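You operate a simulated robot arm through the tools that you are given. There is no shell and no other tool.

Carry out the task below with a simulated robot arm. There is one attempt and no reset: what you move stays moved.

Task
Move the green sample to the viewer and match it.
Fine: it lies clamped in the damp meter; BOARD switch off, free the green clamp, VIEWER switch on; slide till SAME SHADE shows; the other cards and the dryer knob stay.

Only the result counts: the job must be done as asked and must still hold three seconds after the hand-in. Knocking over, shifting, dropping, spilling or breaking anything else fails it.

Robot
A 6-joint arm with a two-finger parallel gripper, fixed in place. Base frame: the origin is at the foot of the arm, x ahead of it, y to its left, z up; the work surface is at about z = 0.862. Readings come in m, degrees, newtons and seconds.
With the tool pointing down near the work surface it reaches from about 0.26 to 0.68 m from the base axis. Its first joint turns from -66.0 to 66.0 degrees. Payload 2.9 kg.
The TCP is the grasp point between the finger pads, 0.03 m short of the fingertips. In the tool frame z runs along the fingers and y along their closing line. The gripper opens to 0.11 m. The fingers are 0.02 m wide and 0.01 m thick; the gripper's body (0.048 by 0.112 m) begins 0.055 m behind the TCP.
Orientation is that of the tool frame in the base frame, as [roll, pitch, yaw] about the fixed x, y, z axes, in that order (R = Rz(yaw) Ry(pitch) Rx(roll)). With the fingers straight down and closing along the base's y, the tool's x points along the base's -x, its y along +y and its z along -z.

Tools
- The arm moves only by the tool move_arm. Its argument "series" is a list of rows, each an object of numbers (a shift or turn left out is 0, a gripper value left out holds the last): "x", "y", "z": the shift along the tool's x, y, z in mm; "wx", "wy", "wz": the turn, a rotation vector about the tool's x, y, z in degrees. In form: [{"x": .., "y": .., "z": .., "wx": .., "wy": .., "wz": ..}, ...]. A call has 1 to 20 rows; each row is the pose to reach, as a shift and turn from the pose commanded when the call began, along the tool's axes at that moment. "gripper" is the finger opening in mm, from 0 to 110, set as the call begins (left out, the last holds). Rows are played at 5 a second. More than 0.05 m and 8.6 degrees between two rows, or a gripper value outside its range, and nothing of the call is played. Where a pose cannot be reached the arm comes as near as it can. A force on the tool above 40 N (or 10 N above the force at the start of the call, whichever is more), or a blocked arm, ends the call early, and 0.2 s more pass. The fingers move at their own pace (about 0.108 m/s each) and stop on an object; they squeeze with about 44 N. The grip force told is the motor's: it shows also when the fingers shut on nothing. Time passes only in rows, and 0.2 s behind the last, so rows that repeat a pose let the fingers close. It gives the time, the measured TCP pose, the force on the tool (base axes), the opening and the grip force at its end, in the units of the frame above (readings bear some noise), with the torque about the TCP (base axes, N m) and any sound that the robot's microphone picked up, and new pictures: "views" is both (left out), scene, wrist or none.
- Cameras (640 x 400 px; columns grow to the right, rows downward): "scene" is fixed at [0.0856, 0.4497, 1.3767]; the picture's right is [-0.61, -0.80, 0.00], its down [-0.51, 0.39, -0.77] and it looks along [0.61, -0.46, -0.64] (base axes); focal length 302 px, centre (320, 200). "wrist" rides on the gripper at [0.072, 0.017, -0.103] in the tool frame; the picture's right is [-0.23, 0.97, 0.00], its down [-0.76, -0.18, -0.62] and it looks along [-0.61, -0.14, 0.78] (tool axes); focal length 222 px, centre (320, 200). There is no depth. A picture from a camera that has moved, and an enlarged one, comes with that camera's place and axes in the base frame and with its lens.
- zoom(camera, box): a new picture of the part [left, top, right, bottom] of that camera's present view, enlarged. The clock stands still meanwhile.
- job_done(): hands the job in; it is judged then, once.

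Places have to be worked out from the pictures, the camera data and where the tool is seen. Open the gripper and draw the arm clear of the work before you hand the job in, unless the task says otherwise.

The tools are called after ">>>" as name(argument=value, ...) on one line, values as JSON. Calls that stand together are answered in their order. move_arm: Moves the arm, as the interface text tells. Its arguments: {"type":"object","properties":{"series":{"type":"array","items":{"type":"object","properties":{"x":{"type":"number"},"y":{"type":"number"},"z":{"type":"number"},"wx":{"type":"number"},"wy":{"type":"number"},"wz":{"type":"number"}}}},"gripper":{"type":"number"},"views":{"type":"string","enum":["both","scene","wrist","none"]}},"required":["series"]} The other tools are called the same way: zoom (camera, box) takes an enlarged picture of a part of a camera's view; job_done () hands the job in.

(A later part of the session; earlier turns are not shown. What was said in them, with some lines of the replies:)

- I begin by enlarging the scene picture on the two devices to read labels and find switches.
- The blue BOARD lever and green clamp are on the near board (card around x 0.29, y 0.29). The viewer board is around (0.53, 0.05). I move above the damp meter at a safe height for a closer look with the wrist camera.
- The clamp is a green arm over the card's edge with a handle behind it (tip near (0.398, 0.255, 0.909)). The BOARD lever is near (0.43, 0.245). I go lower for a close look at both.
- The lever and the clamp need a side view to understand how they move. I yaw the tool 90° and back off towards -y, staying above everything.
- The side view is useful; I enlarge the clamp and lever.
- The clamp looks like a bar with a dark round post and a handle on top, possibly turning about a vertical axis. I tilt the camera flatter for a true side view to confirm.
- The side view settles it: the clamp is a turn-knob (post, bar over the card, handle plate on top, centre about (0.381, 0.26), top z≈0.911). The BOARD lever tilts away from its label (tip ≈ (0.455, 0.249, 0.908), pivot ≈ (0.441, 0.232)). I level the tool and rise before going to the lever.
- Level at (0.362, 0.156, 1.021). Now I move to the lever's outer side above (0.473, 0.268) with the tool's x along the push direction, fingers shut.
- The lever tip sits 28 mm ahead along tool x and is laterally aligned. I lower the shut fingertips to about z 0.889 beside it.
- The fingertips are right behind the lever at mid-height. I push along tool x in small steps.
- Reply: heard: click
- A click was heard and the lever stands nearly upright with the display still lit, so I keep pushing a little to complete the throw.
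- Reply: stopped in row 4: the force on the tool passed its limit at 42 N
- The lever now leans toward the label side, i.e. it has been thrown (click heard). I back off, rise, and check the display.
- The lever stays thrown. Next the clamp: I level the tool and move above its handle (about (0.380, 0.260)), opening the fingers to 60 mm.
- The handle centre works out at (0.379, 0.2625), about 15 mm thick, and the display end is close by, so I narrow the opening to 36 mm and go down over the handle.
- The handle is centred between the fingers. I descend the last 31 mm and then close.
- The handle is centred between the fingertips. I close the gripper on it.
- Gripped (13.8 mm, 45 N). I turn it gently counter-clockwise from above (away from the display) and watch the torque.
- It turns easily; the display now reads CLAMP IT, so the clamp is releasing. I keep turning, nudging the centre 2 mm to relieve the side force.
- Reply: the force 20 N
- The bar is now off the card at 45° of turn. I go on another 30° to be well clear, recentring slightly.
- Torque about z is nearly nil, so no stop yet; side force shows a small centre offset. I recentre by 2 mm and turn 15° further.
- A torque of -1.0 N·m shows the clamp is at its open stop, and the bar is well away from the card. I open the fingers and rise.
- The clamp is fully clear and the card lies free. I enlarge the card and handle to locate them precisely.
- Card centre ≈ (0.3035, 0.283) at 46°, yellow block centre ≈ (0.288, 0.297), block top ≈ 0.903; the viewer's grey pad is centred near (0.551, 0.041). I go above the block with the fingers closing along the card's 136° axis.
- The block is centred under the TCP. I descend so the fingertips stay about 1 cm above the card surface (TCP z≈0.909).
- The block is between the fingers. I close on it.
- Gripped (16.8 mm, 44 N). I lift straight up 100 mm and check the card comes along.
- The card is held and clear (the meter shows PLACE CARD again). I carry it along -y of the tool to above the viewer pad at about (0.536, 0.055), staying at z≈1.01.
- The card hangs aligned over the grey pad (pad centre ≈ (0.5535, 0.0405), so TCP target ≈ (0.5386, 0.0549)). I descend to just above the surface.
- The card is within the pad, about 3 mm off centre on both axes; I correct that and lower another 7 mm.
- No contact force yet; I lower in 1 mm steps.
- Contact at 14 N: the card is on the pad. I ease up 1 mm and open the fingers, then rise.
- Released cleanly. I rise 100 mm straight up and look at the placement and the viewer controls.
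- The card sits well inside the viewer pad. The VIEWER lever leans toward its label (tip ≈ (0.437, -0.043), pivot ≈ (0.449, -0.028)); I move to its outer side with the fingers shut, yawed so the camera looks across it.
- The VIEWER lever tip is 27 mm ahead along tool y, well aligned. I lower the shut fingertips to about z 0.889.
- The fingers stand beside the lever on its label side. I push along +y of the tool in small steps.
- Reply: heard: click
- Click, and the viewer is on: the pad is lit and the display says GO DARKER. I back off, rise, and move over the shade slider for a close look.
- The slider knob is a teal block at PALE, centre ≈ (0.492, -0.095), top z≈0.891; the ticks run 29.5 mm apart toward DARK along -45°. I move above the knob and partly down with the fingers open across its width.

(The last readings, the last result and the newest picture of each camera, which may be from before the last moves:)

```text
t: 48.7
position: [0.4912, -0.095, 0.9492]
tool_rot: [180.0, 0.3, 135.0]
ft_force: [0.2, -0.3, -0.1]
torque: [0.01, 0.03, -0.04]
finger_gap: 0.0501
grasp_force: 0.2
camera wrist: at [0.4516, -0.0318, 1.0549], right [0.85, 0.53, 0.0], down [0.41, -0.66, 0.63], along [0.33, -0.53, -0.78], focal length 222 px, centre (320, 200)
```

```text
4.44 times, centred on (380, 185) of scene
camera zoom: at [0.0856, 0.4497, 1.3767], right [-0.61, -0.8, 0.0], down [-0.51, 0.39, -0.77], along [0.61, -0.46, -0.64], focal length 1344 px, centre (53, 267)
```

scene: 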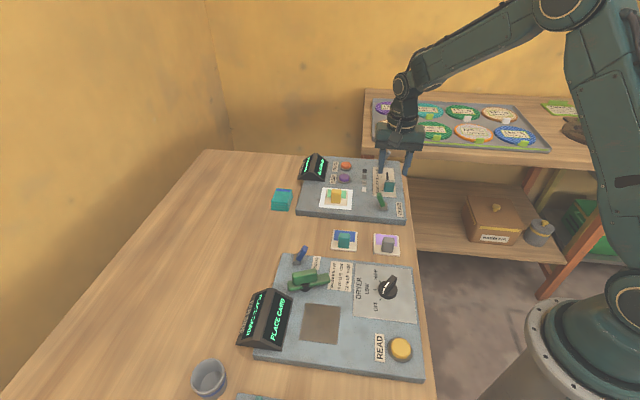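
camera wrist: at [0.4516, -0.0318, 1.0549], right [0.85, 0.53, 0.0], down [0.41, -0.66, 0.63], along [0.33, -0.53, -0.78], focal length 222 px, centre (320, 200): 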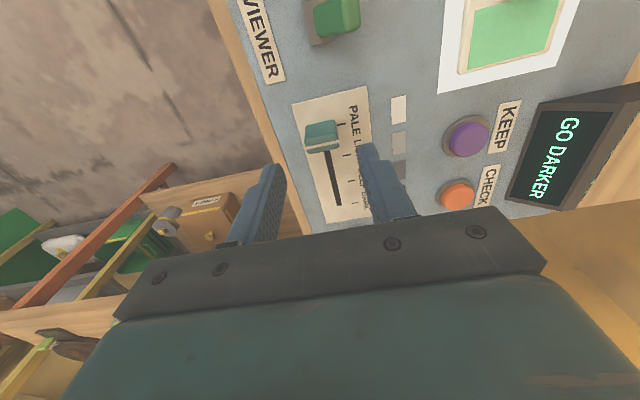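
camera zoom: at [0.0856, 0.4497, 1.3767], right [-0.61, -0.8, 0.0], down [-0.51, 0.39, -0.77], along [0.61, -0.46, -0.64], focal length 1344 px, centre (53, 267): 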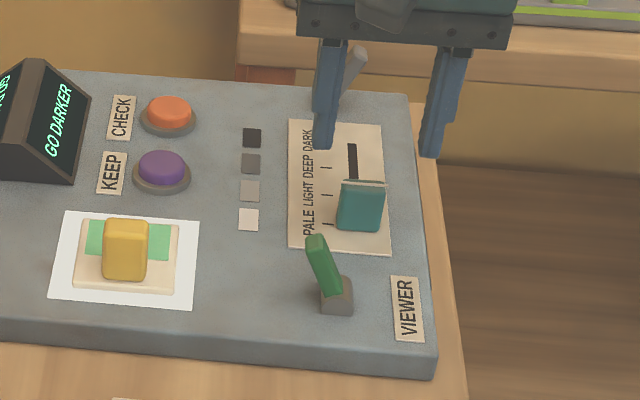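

The knob is centred under the TCP between the fingers. I descend 44 mm and grip it.

>>> move_arm(series=[{"y": 1, "z": 15}, {"y": 1, "z": 30}, {"y": 1, "z": 40}, {"y": 1, "z": 44}, {"y": 1, "z": 44}])

>>> zoom(camera="wrist", box=[230, 80, 430, 240])

```text
t: 49.9
position: [0.4917, -0.0948, 0.9066]
tool_rot: [-180.0, 0.2, 135.0]
ft_force: [0.3, -0.4, 0.8]
torque: [-0.03, -0.02, -0.01]
finger_gap: 0.0502
grasp_force: 0.0
camera wrist: at [0.4526, -0.0316, 1.0111], right [0.85, 0.53, 0.0], down [0.41, -0.66, 0.63], along [0.33, -0.53, -0.78], focal length 222 px, centre (320, 200)
```

scene: 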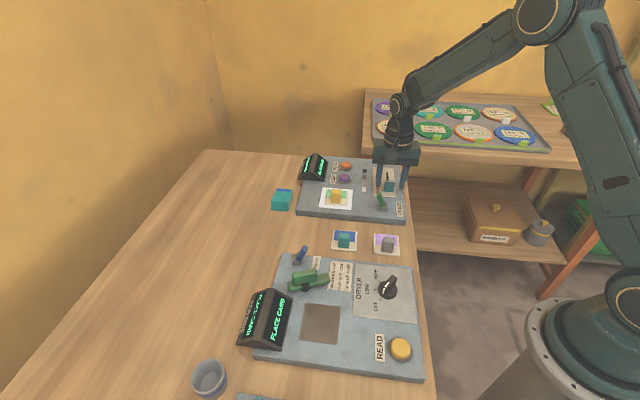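
wrist: 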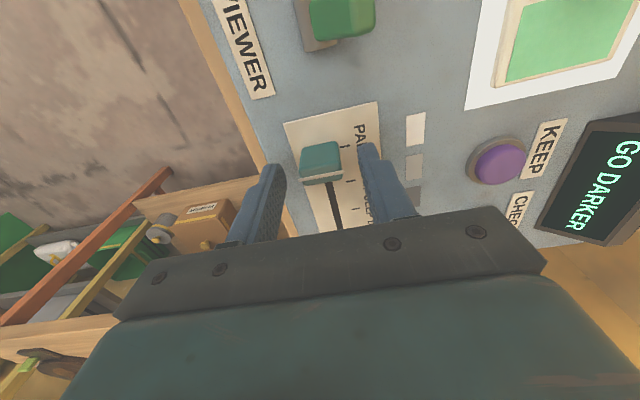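

```text
2.50 times, centred on (330, 160) of wrist
camera zoom: at [0.4526, -0.0316, 1.0111], right [0.85, 0.53, 0.0], down [0.41, -0.66, 0.63], along [0.33, -0.53, -0.78], focal length 555 px, centre (295, 300)
```

zoom: 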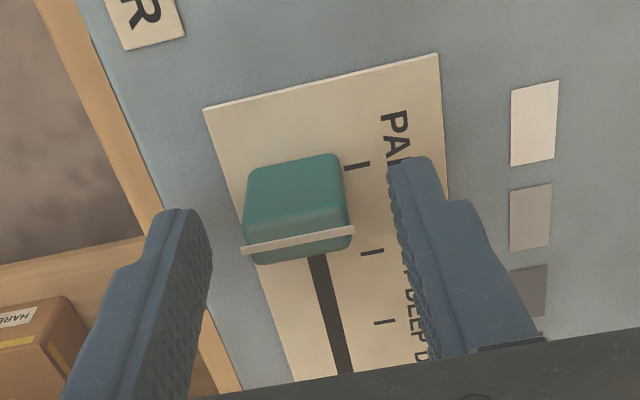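

The knob lies centred between the fingertips. I close on it.

>>> move_arm(series=[{"z": 0}, {"z": 0}, {"z": 0}], gripper=0)

>>> zoom(camera="scene", box=[290, 145, 420, 225])

```text
t: 50.7
position: [0.4923, -0.0929, 0.9067]
tool_rot: [180.0, 0.3, 135.1]
ft_force: [6.7, 6.8, -5.6]
torque: [-0.04, -0.28, -0.05]
finger_gap: 0.0252
grasp_force: 44.9
camera wrist: at [0.4531, -0.031, 1.0112], right [0.85, 0.53, 0.0], down [0.41, -0.66, 0.63], along [0.33, -0.53, -0.78], focal length 222 px, centre (320, 200)
```

scene: 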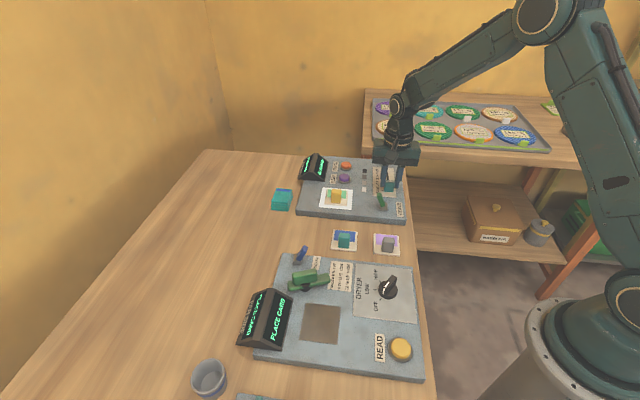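
wrist: 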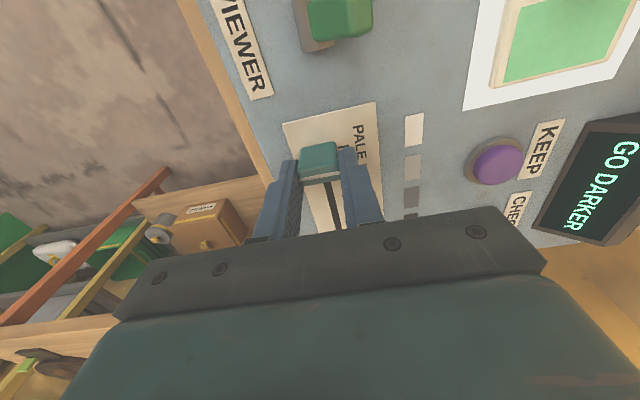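

```text
4.92 times, centred on (355, 185) of scene
camera zoom: at [0.0858, 0.4498, 1.3766], right [-0.6, -0.8, 0.0], down [-0.51, 0.39, -0.77], along [0.61, -0.46, -0.64], focal length 1489 px, centre (148, 274)
```

zoom: 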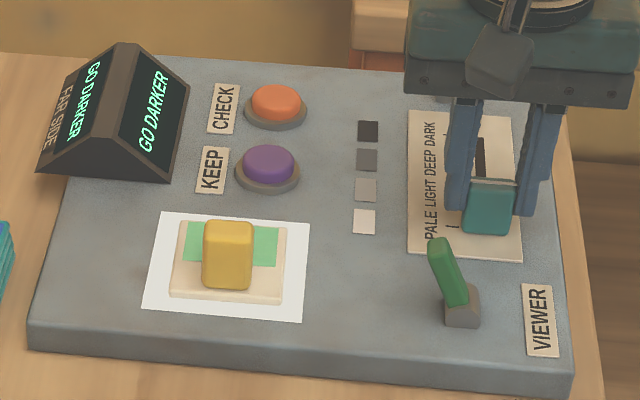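

Gripped the knob at 25 mm. I drag it toward darker by 16 mm and read the display.

>>> move_arm(series=[{"x": -4}, {"x": -8}, {"x": -12}, {"x": -16}, {"x": -16}], views="wrist")

>>> zoom(camera="scene", box=[290, 145, 420, 225])

```text
t: 51.9
position: [0.5043, -0.1045, 0.9064]
tool_rot: [179.9, 0.3, 135.1]
ft_force: [12.3, 13.1, -7.7]
torque: [0.52, 0.14, -0.04]
finger_gap: 0.0253
grasp_force: 45.0
camera wrist: at [0.4642, -0.0423, 1.0113], right [0.85, 0.53, 0.0], down [0.41, -0.66, 0.63], along [0.33, -0.53, -0.78], focal length 222 px, centre (320, 200)
```

wrist: 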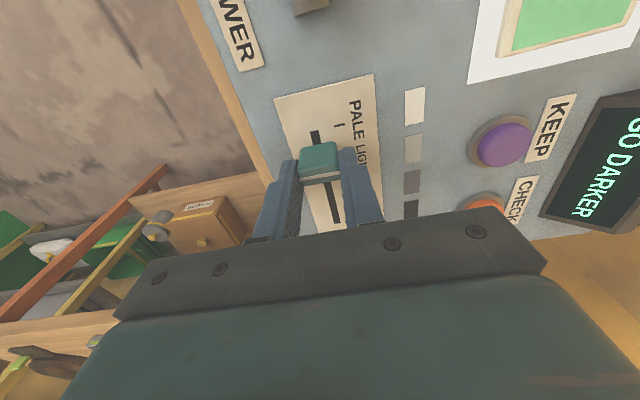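

```text
4.92 times, centred on (355, 185) of scene
camera zoom: at [0.086, 0.45, 1.3766], right [-0.6, -0.8, 0.0], down [-0.51, 0.39, -0.77], along [0.61, -0.46, -0.64], focal length 1489 px, centre (148, 274)
```

zoom: 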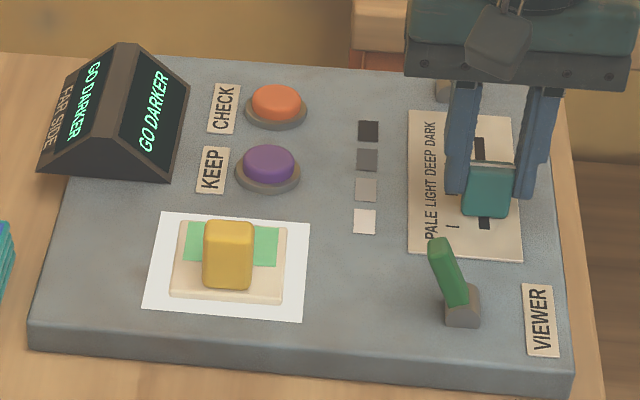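

Still GO DARKER, sliding easily; a sideways force of 18 N suggests I should shift +y a little. I drag another 12 mm with that correction.

>>> move_arm(series=[{"x": 0, "y": 2}, {"x": -4, "y": 2.2}, {"x": -8, "y": 2.4}, {"x": -12, "y": 2.6}, {"x": -12, "y": 2.6}], views="none")

>>> zoom(camera="scene", box=[290, 145, 420, 225])

```text
t: 53.1
position: [0.5117, -0.1143, 0.9086]
tool_rot: [-179.8, 0.3, 134.8]
ft_force: [-0.4, -3.9, 0.6]
torque: [0.17, 0.19, 0.02]
finger_gap: 0.0251
grasp_force: 44.6
```

```text
4.92 times, centred on (355, 185) of scene
camera zoom: at [0.0856, 0.4495, 1.3767], right [-0.61, -0.8, 0.0], down [-0.51, 0.39, -0.77], along [0.61, -0.46, -0.64], focal length 1489 px, centre (148, 274)
```

zoom: 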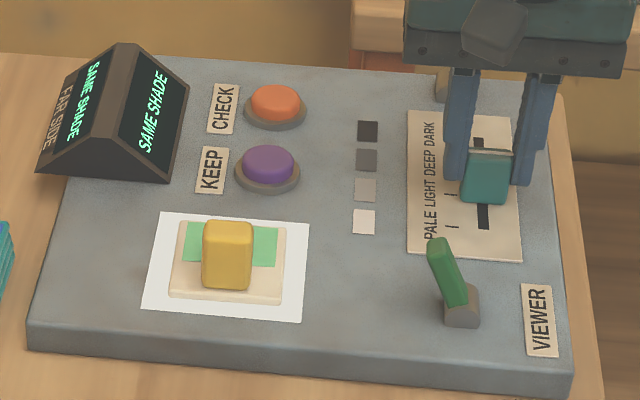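

SAME SHADE shows, about 28 mm along (LIGHT is at 29.5 mm). I nudge 1.5 mm further to sit on the tick and check that it holds.

>>> move_arm(series=[{"x": -1}, {"x": -1.5}, {"x": -1.5}], views="none")

>>> zoom(camera="scene", box=[290, 145, 420, 225])

```text
t: 53.9
position: [0.5136, -0.1146, 0.9063]
tool_rot: [-179.9, 0.3, 134.8]
ft_force: [-9.5, -10.7, 3.7]
torque: [-0.23, 0.19, 0.01]
finger_gap: 0.0253
grasp_force: 45.1
```

```text
4.92 times, centred on (355, 185) of scene
camera zoom: at [0.0853, 0.4494, 1.3768], right [-0.61, -0.8, 0.0], down [-0.51, 0.39, -0.77], along [0.61, -0.46, -0.64], focal length 1489 px, centre (148, 274)
```

zoom: 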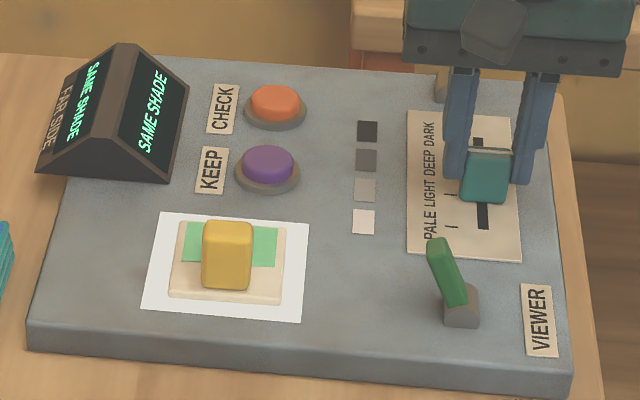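

It still shows SAME SHADE. I relieve the sideways force by 1.5 mm, then open the fingers.

>>> move_arm(series=[{"y": -1}, {"y": -1.5}], views="none")

>>> move_arm(series=[{"z": 0}, {"z": 0}, {"z": 0}], gripper=45)

>>> zoom(camera="scene", box=[290, 145, 420, 225])

```text
t: 54.5
position: [0.5138, -0.1143, 0.9071]
tool_rot: [-180.0, 0.3, 135.0]
ft_force: [-5.0, -4.8, 3.1]
torque: [0.08, 0.48, -0.22]
finger_gap: 0.0252
grasp_force: 44.8
```

```text
t: 55.3
position: [0.5136, -0.1161, 0.9066]
tool_rot: [-180.0, 0.2, 135.0]
ft_force: [-0.2, 0.0, 0.4]
torque: [-0.01, 0.01, 0.01]
finger_gap: 0.0451
grasp_force: 0.1
camera wrist: at [0.4739, -0.0516, 1.0112], right [0.85, 0.53, 0.0], down [0.41, -0.66, 0.63], along [0.33, -0.53, -0.78], focal length 222 px, centre (320, 200)
```

scene: 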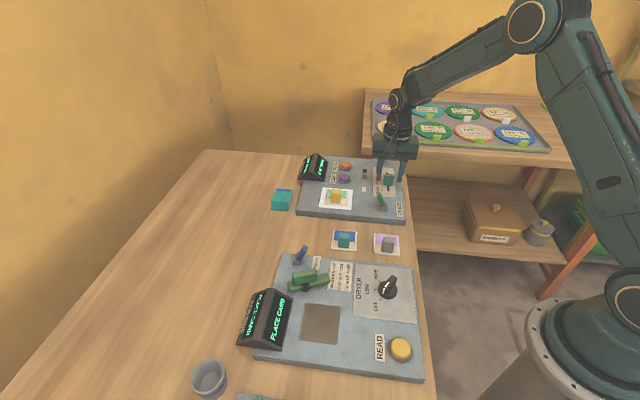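
wrist: 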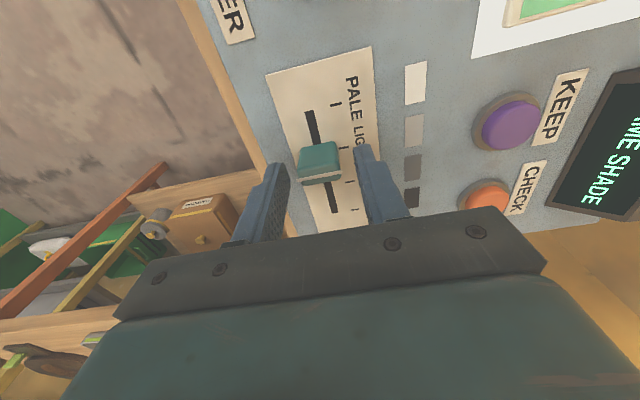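

```text
4.92 times, centred on (355, 185) of scene
camera zoom: at [0.0856, 0.4497, 1.3767], right [-0.61, -0.8, 0.0], down [-0.51, 0.39, -0.77], along [0.61, -0.46, -0.64], focal length 1489 px, centre (148, 274)
```

zoom: 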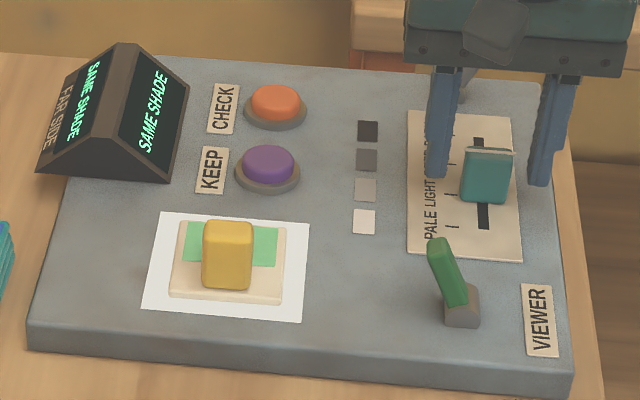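

SAME SHADE holds with the knob released. I rise straight up and draw the arm clear.

>>> move_arm(series=[{"z": -20}, {"z": -50}, {"z": -90}, {"z": -130}, {"z": -170}, {"z": -200}, {"z": -200}])

>>> zoom(camera="scene", box=[260, 140, 430, 260])

>>> zoom(camera="scene", box=[230, 230, 430, 390])

```text
t: 56.9
position: [0.5133, -0.116, 1.108]
tool_rot: [179.9, 0.3, 135.0]
ft_force: [-0.1, -1.2, 1.3]
torque: [-0.02, 0.0, -0.03]
finger_gap: 0.0452
grasp_force: 0.0
camera wrist: at [0.4731, -0.0518, 1.2125], right [0.85, 0.53, 0.0], down [0.41, -0.66, 0.63], along [0.33, -0.53, -0.78], focal length 222 px, centre (320, 200)
```

scene: 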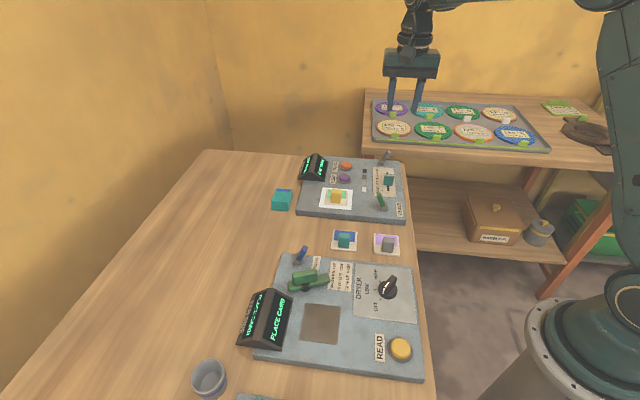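
wrist: 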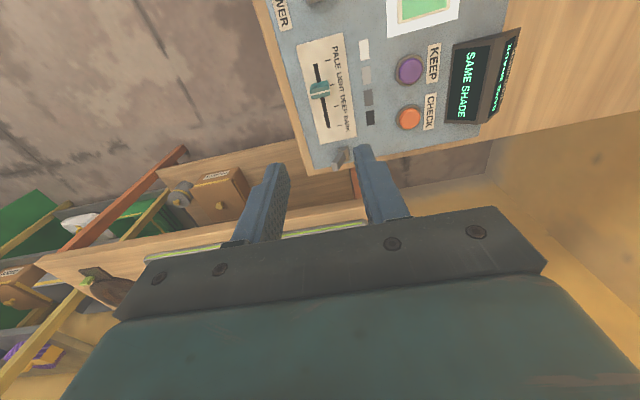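

```text
3.33 times, centred on (345, 200) of scene
camera zoom: at [0.0856, 0.4497, 1.3767], right [-0.61, -0.8, 0.0], down [-0.51, 0.39, -0.77], along [0.61, -0.46, -0.64], focal length 1008 px, centre (237, 200)
```

zoom: 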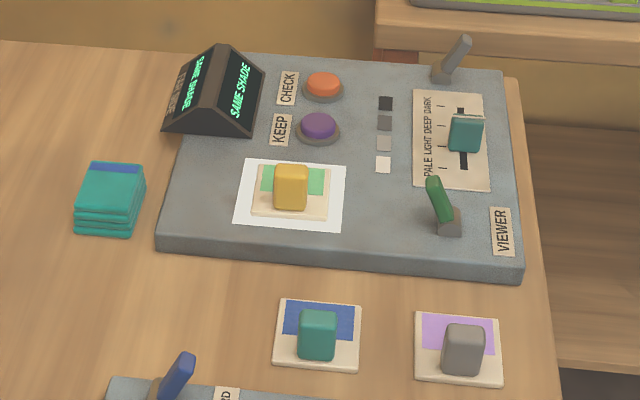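

```text
2.50 times, centred on (330, 310) of scene
camera zoom: at [0.0856, 0.4497, 1.3767], right [-0.61, -0.8, 0.0], down [-0.51, 0.39, -0.77], along [0.61, -0.46, -0.64], focal length 756 px, centre (295, -75)
```

zoom: 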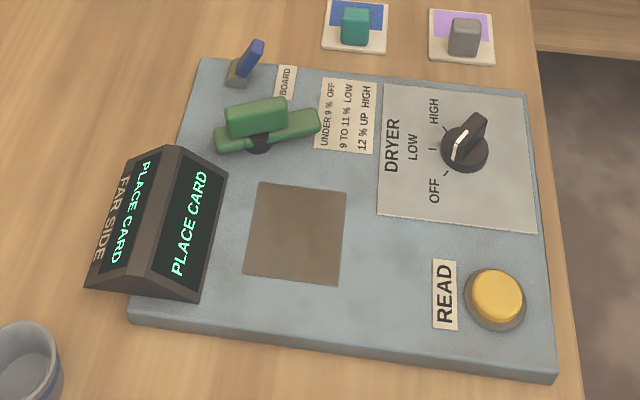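

All is as asked: card on the lit pad, SAME SHADE showing, BOARD lever thrown, clamp swung clear, dryer knob and other cards untouched. I open the gripper fully and withdraw to a clear pose near the start, then check the display once more.

>>> move_arm(series=[{"x": 0, "y": 0, "z": -40}, {"x": 36, "y": 18, "z": -42}, {"x": 72, "y": 36, "z": -42}, {"x": 108, "y": 53, "z": -42}, {"x": 144, "y": 70, "z": -42}, {"x": 170, "y": 80, "z": -42}, {"x": 170, "y": 80, "z": -42}, {"x": 170, "y": 80, "z": -42}], gripper=110)

>>> zoom(camera="scene", box=[260, 140, 430, 260])

```text
t: 58.7
position: [0.4494, 0.0629, 1.1493]
tool_rot: [-179.9, 0.4, 135.0]
ft_force: [-0.2, -0.7, -0.4]
torque: [0.01, -0.01, 0.04]
finger_gap: 0.1099
grasp_force: 0.0
camera wrist: at [0.4099, 0.1265, 1.253], right [0.85, 0.53, 0.0], down [0.41, -0.66, 0.63], along [0.33, -0.53, -0.78], focal length 222 px, centre (320, 200)
```

scene: 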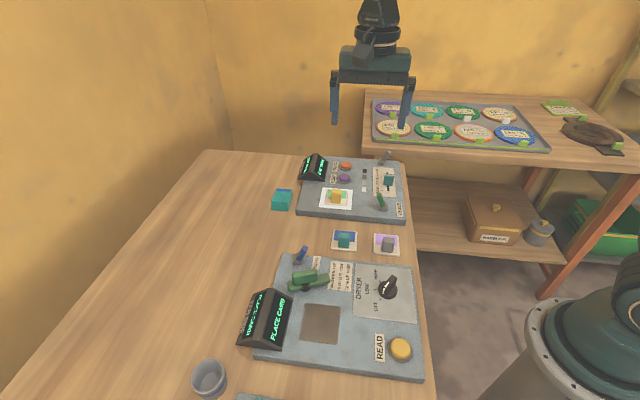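
wrist: 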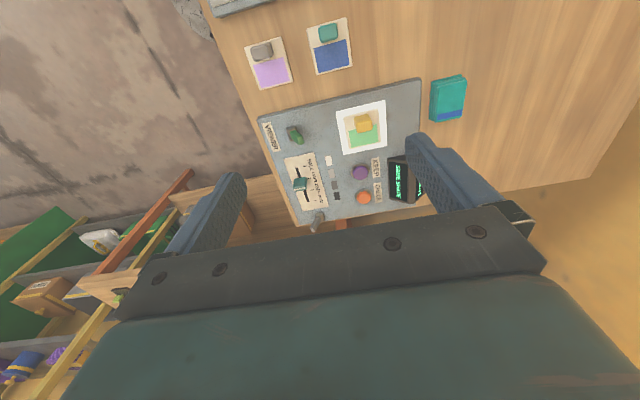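

```text
3.33 times, centred on (345, 200) of scene
camera zoom: at [0.0856, 0.4497, 1.3767], right [-0.6, -0.8, 0.0], down [-0.51, 0.39, -0.77], along [0.61, -0.46, -0.64], focal length 1008 px, centre (237, 200)
```

zoom: 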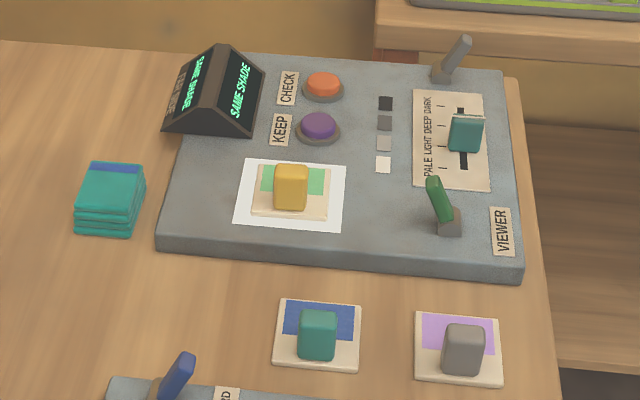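

The display still reads SAME SHADE several seconds after release, the arm is clear with the gripper open, and nothing else has moved. I hand the job in.

>>> job_done()

```text
The job is handed in.
```

I moved the green sample to the viewer and matched it. The display showed SAME SHADE and still did several seconds after I let go of the slider. I've handed the job in but have had no verdict yet.

- **BOARD switch:** I threw it to the other side and heard a click. The damp meter's display stayed lit afterwards, so I judged it off by comparing it with the VIEWER lever, which leans the opposite way when on.
- **Green clamp:** I turned it about 80° to its stop, well clear of the card.
- **Card:** It lies inside the viewer's pad, which is now lit.
- **VIEWER switch:** It is on. It clicked, and the display and pad lit up.
- **Slider:** I moved it from PALE to about the LIGHT mark, where SAME SHADE appeared.

The other cards and the dryer knob look unmoved in the final pictures. The gripper is open and the arm is clear of the work.
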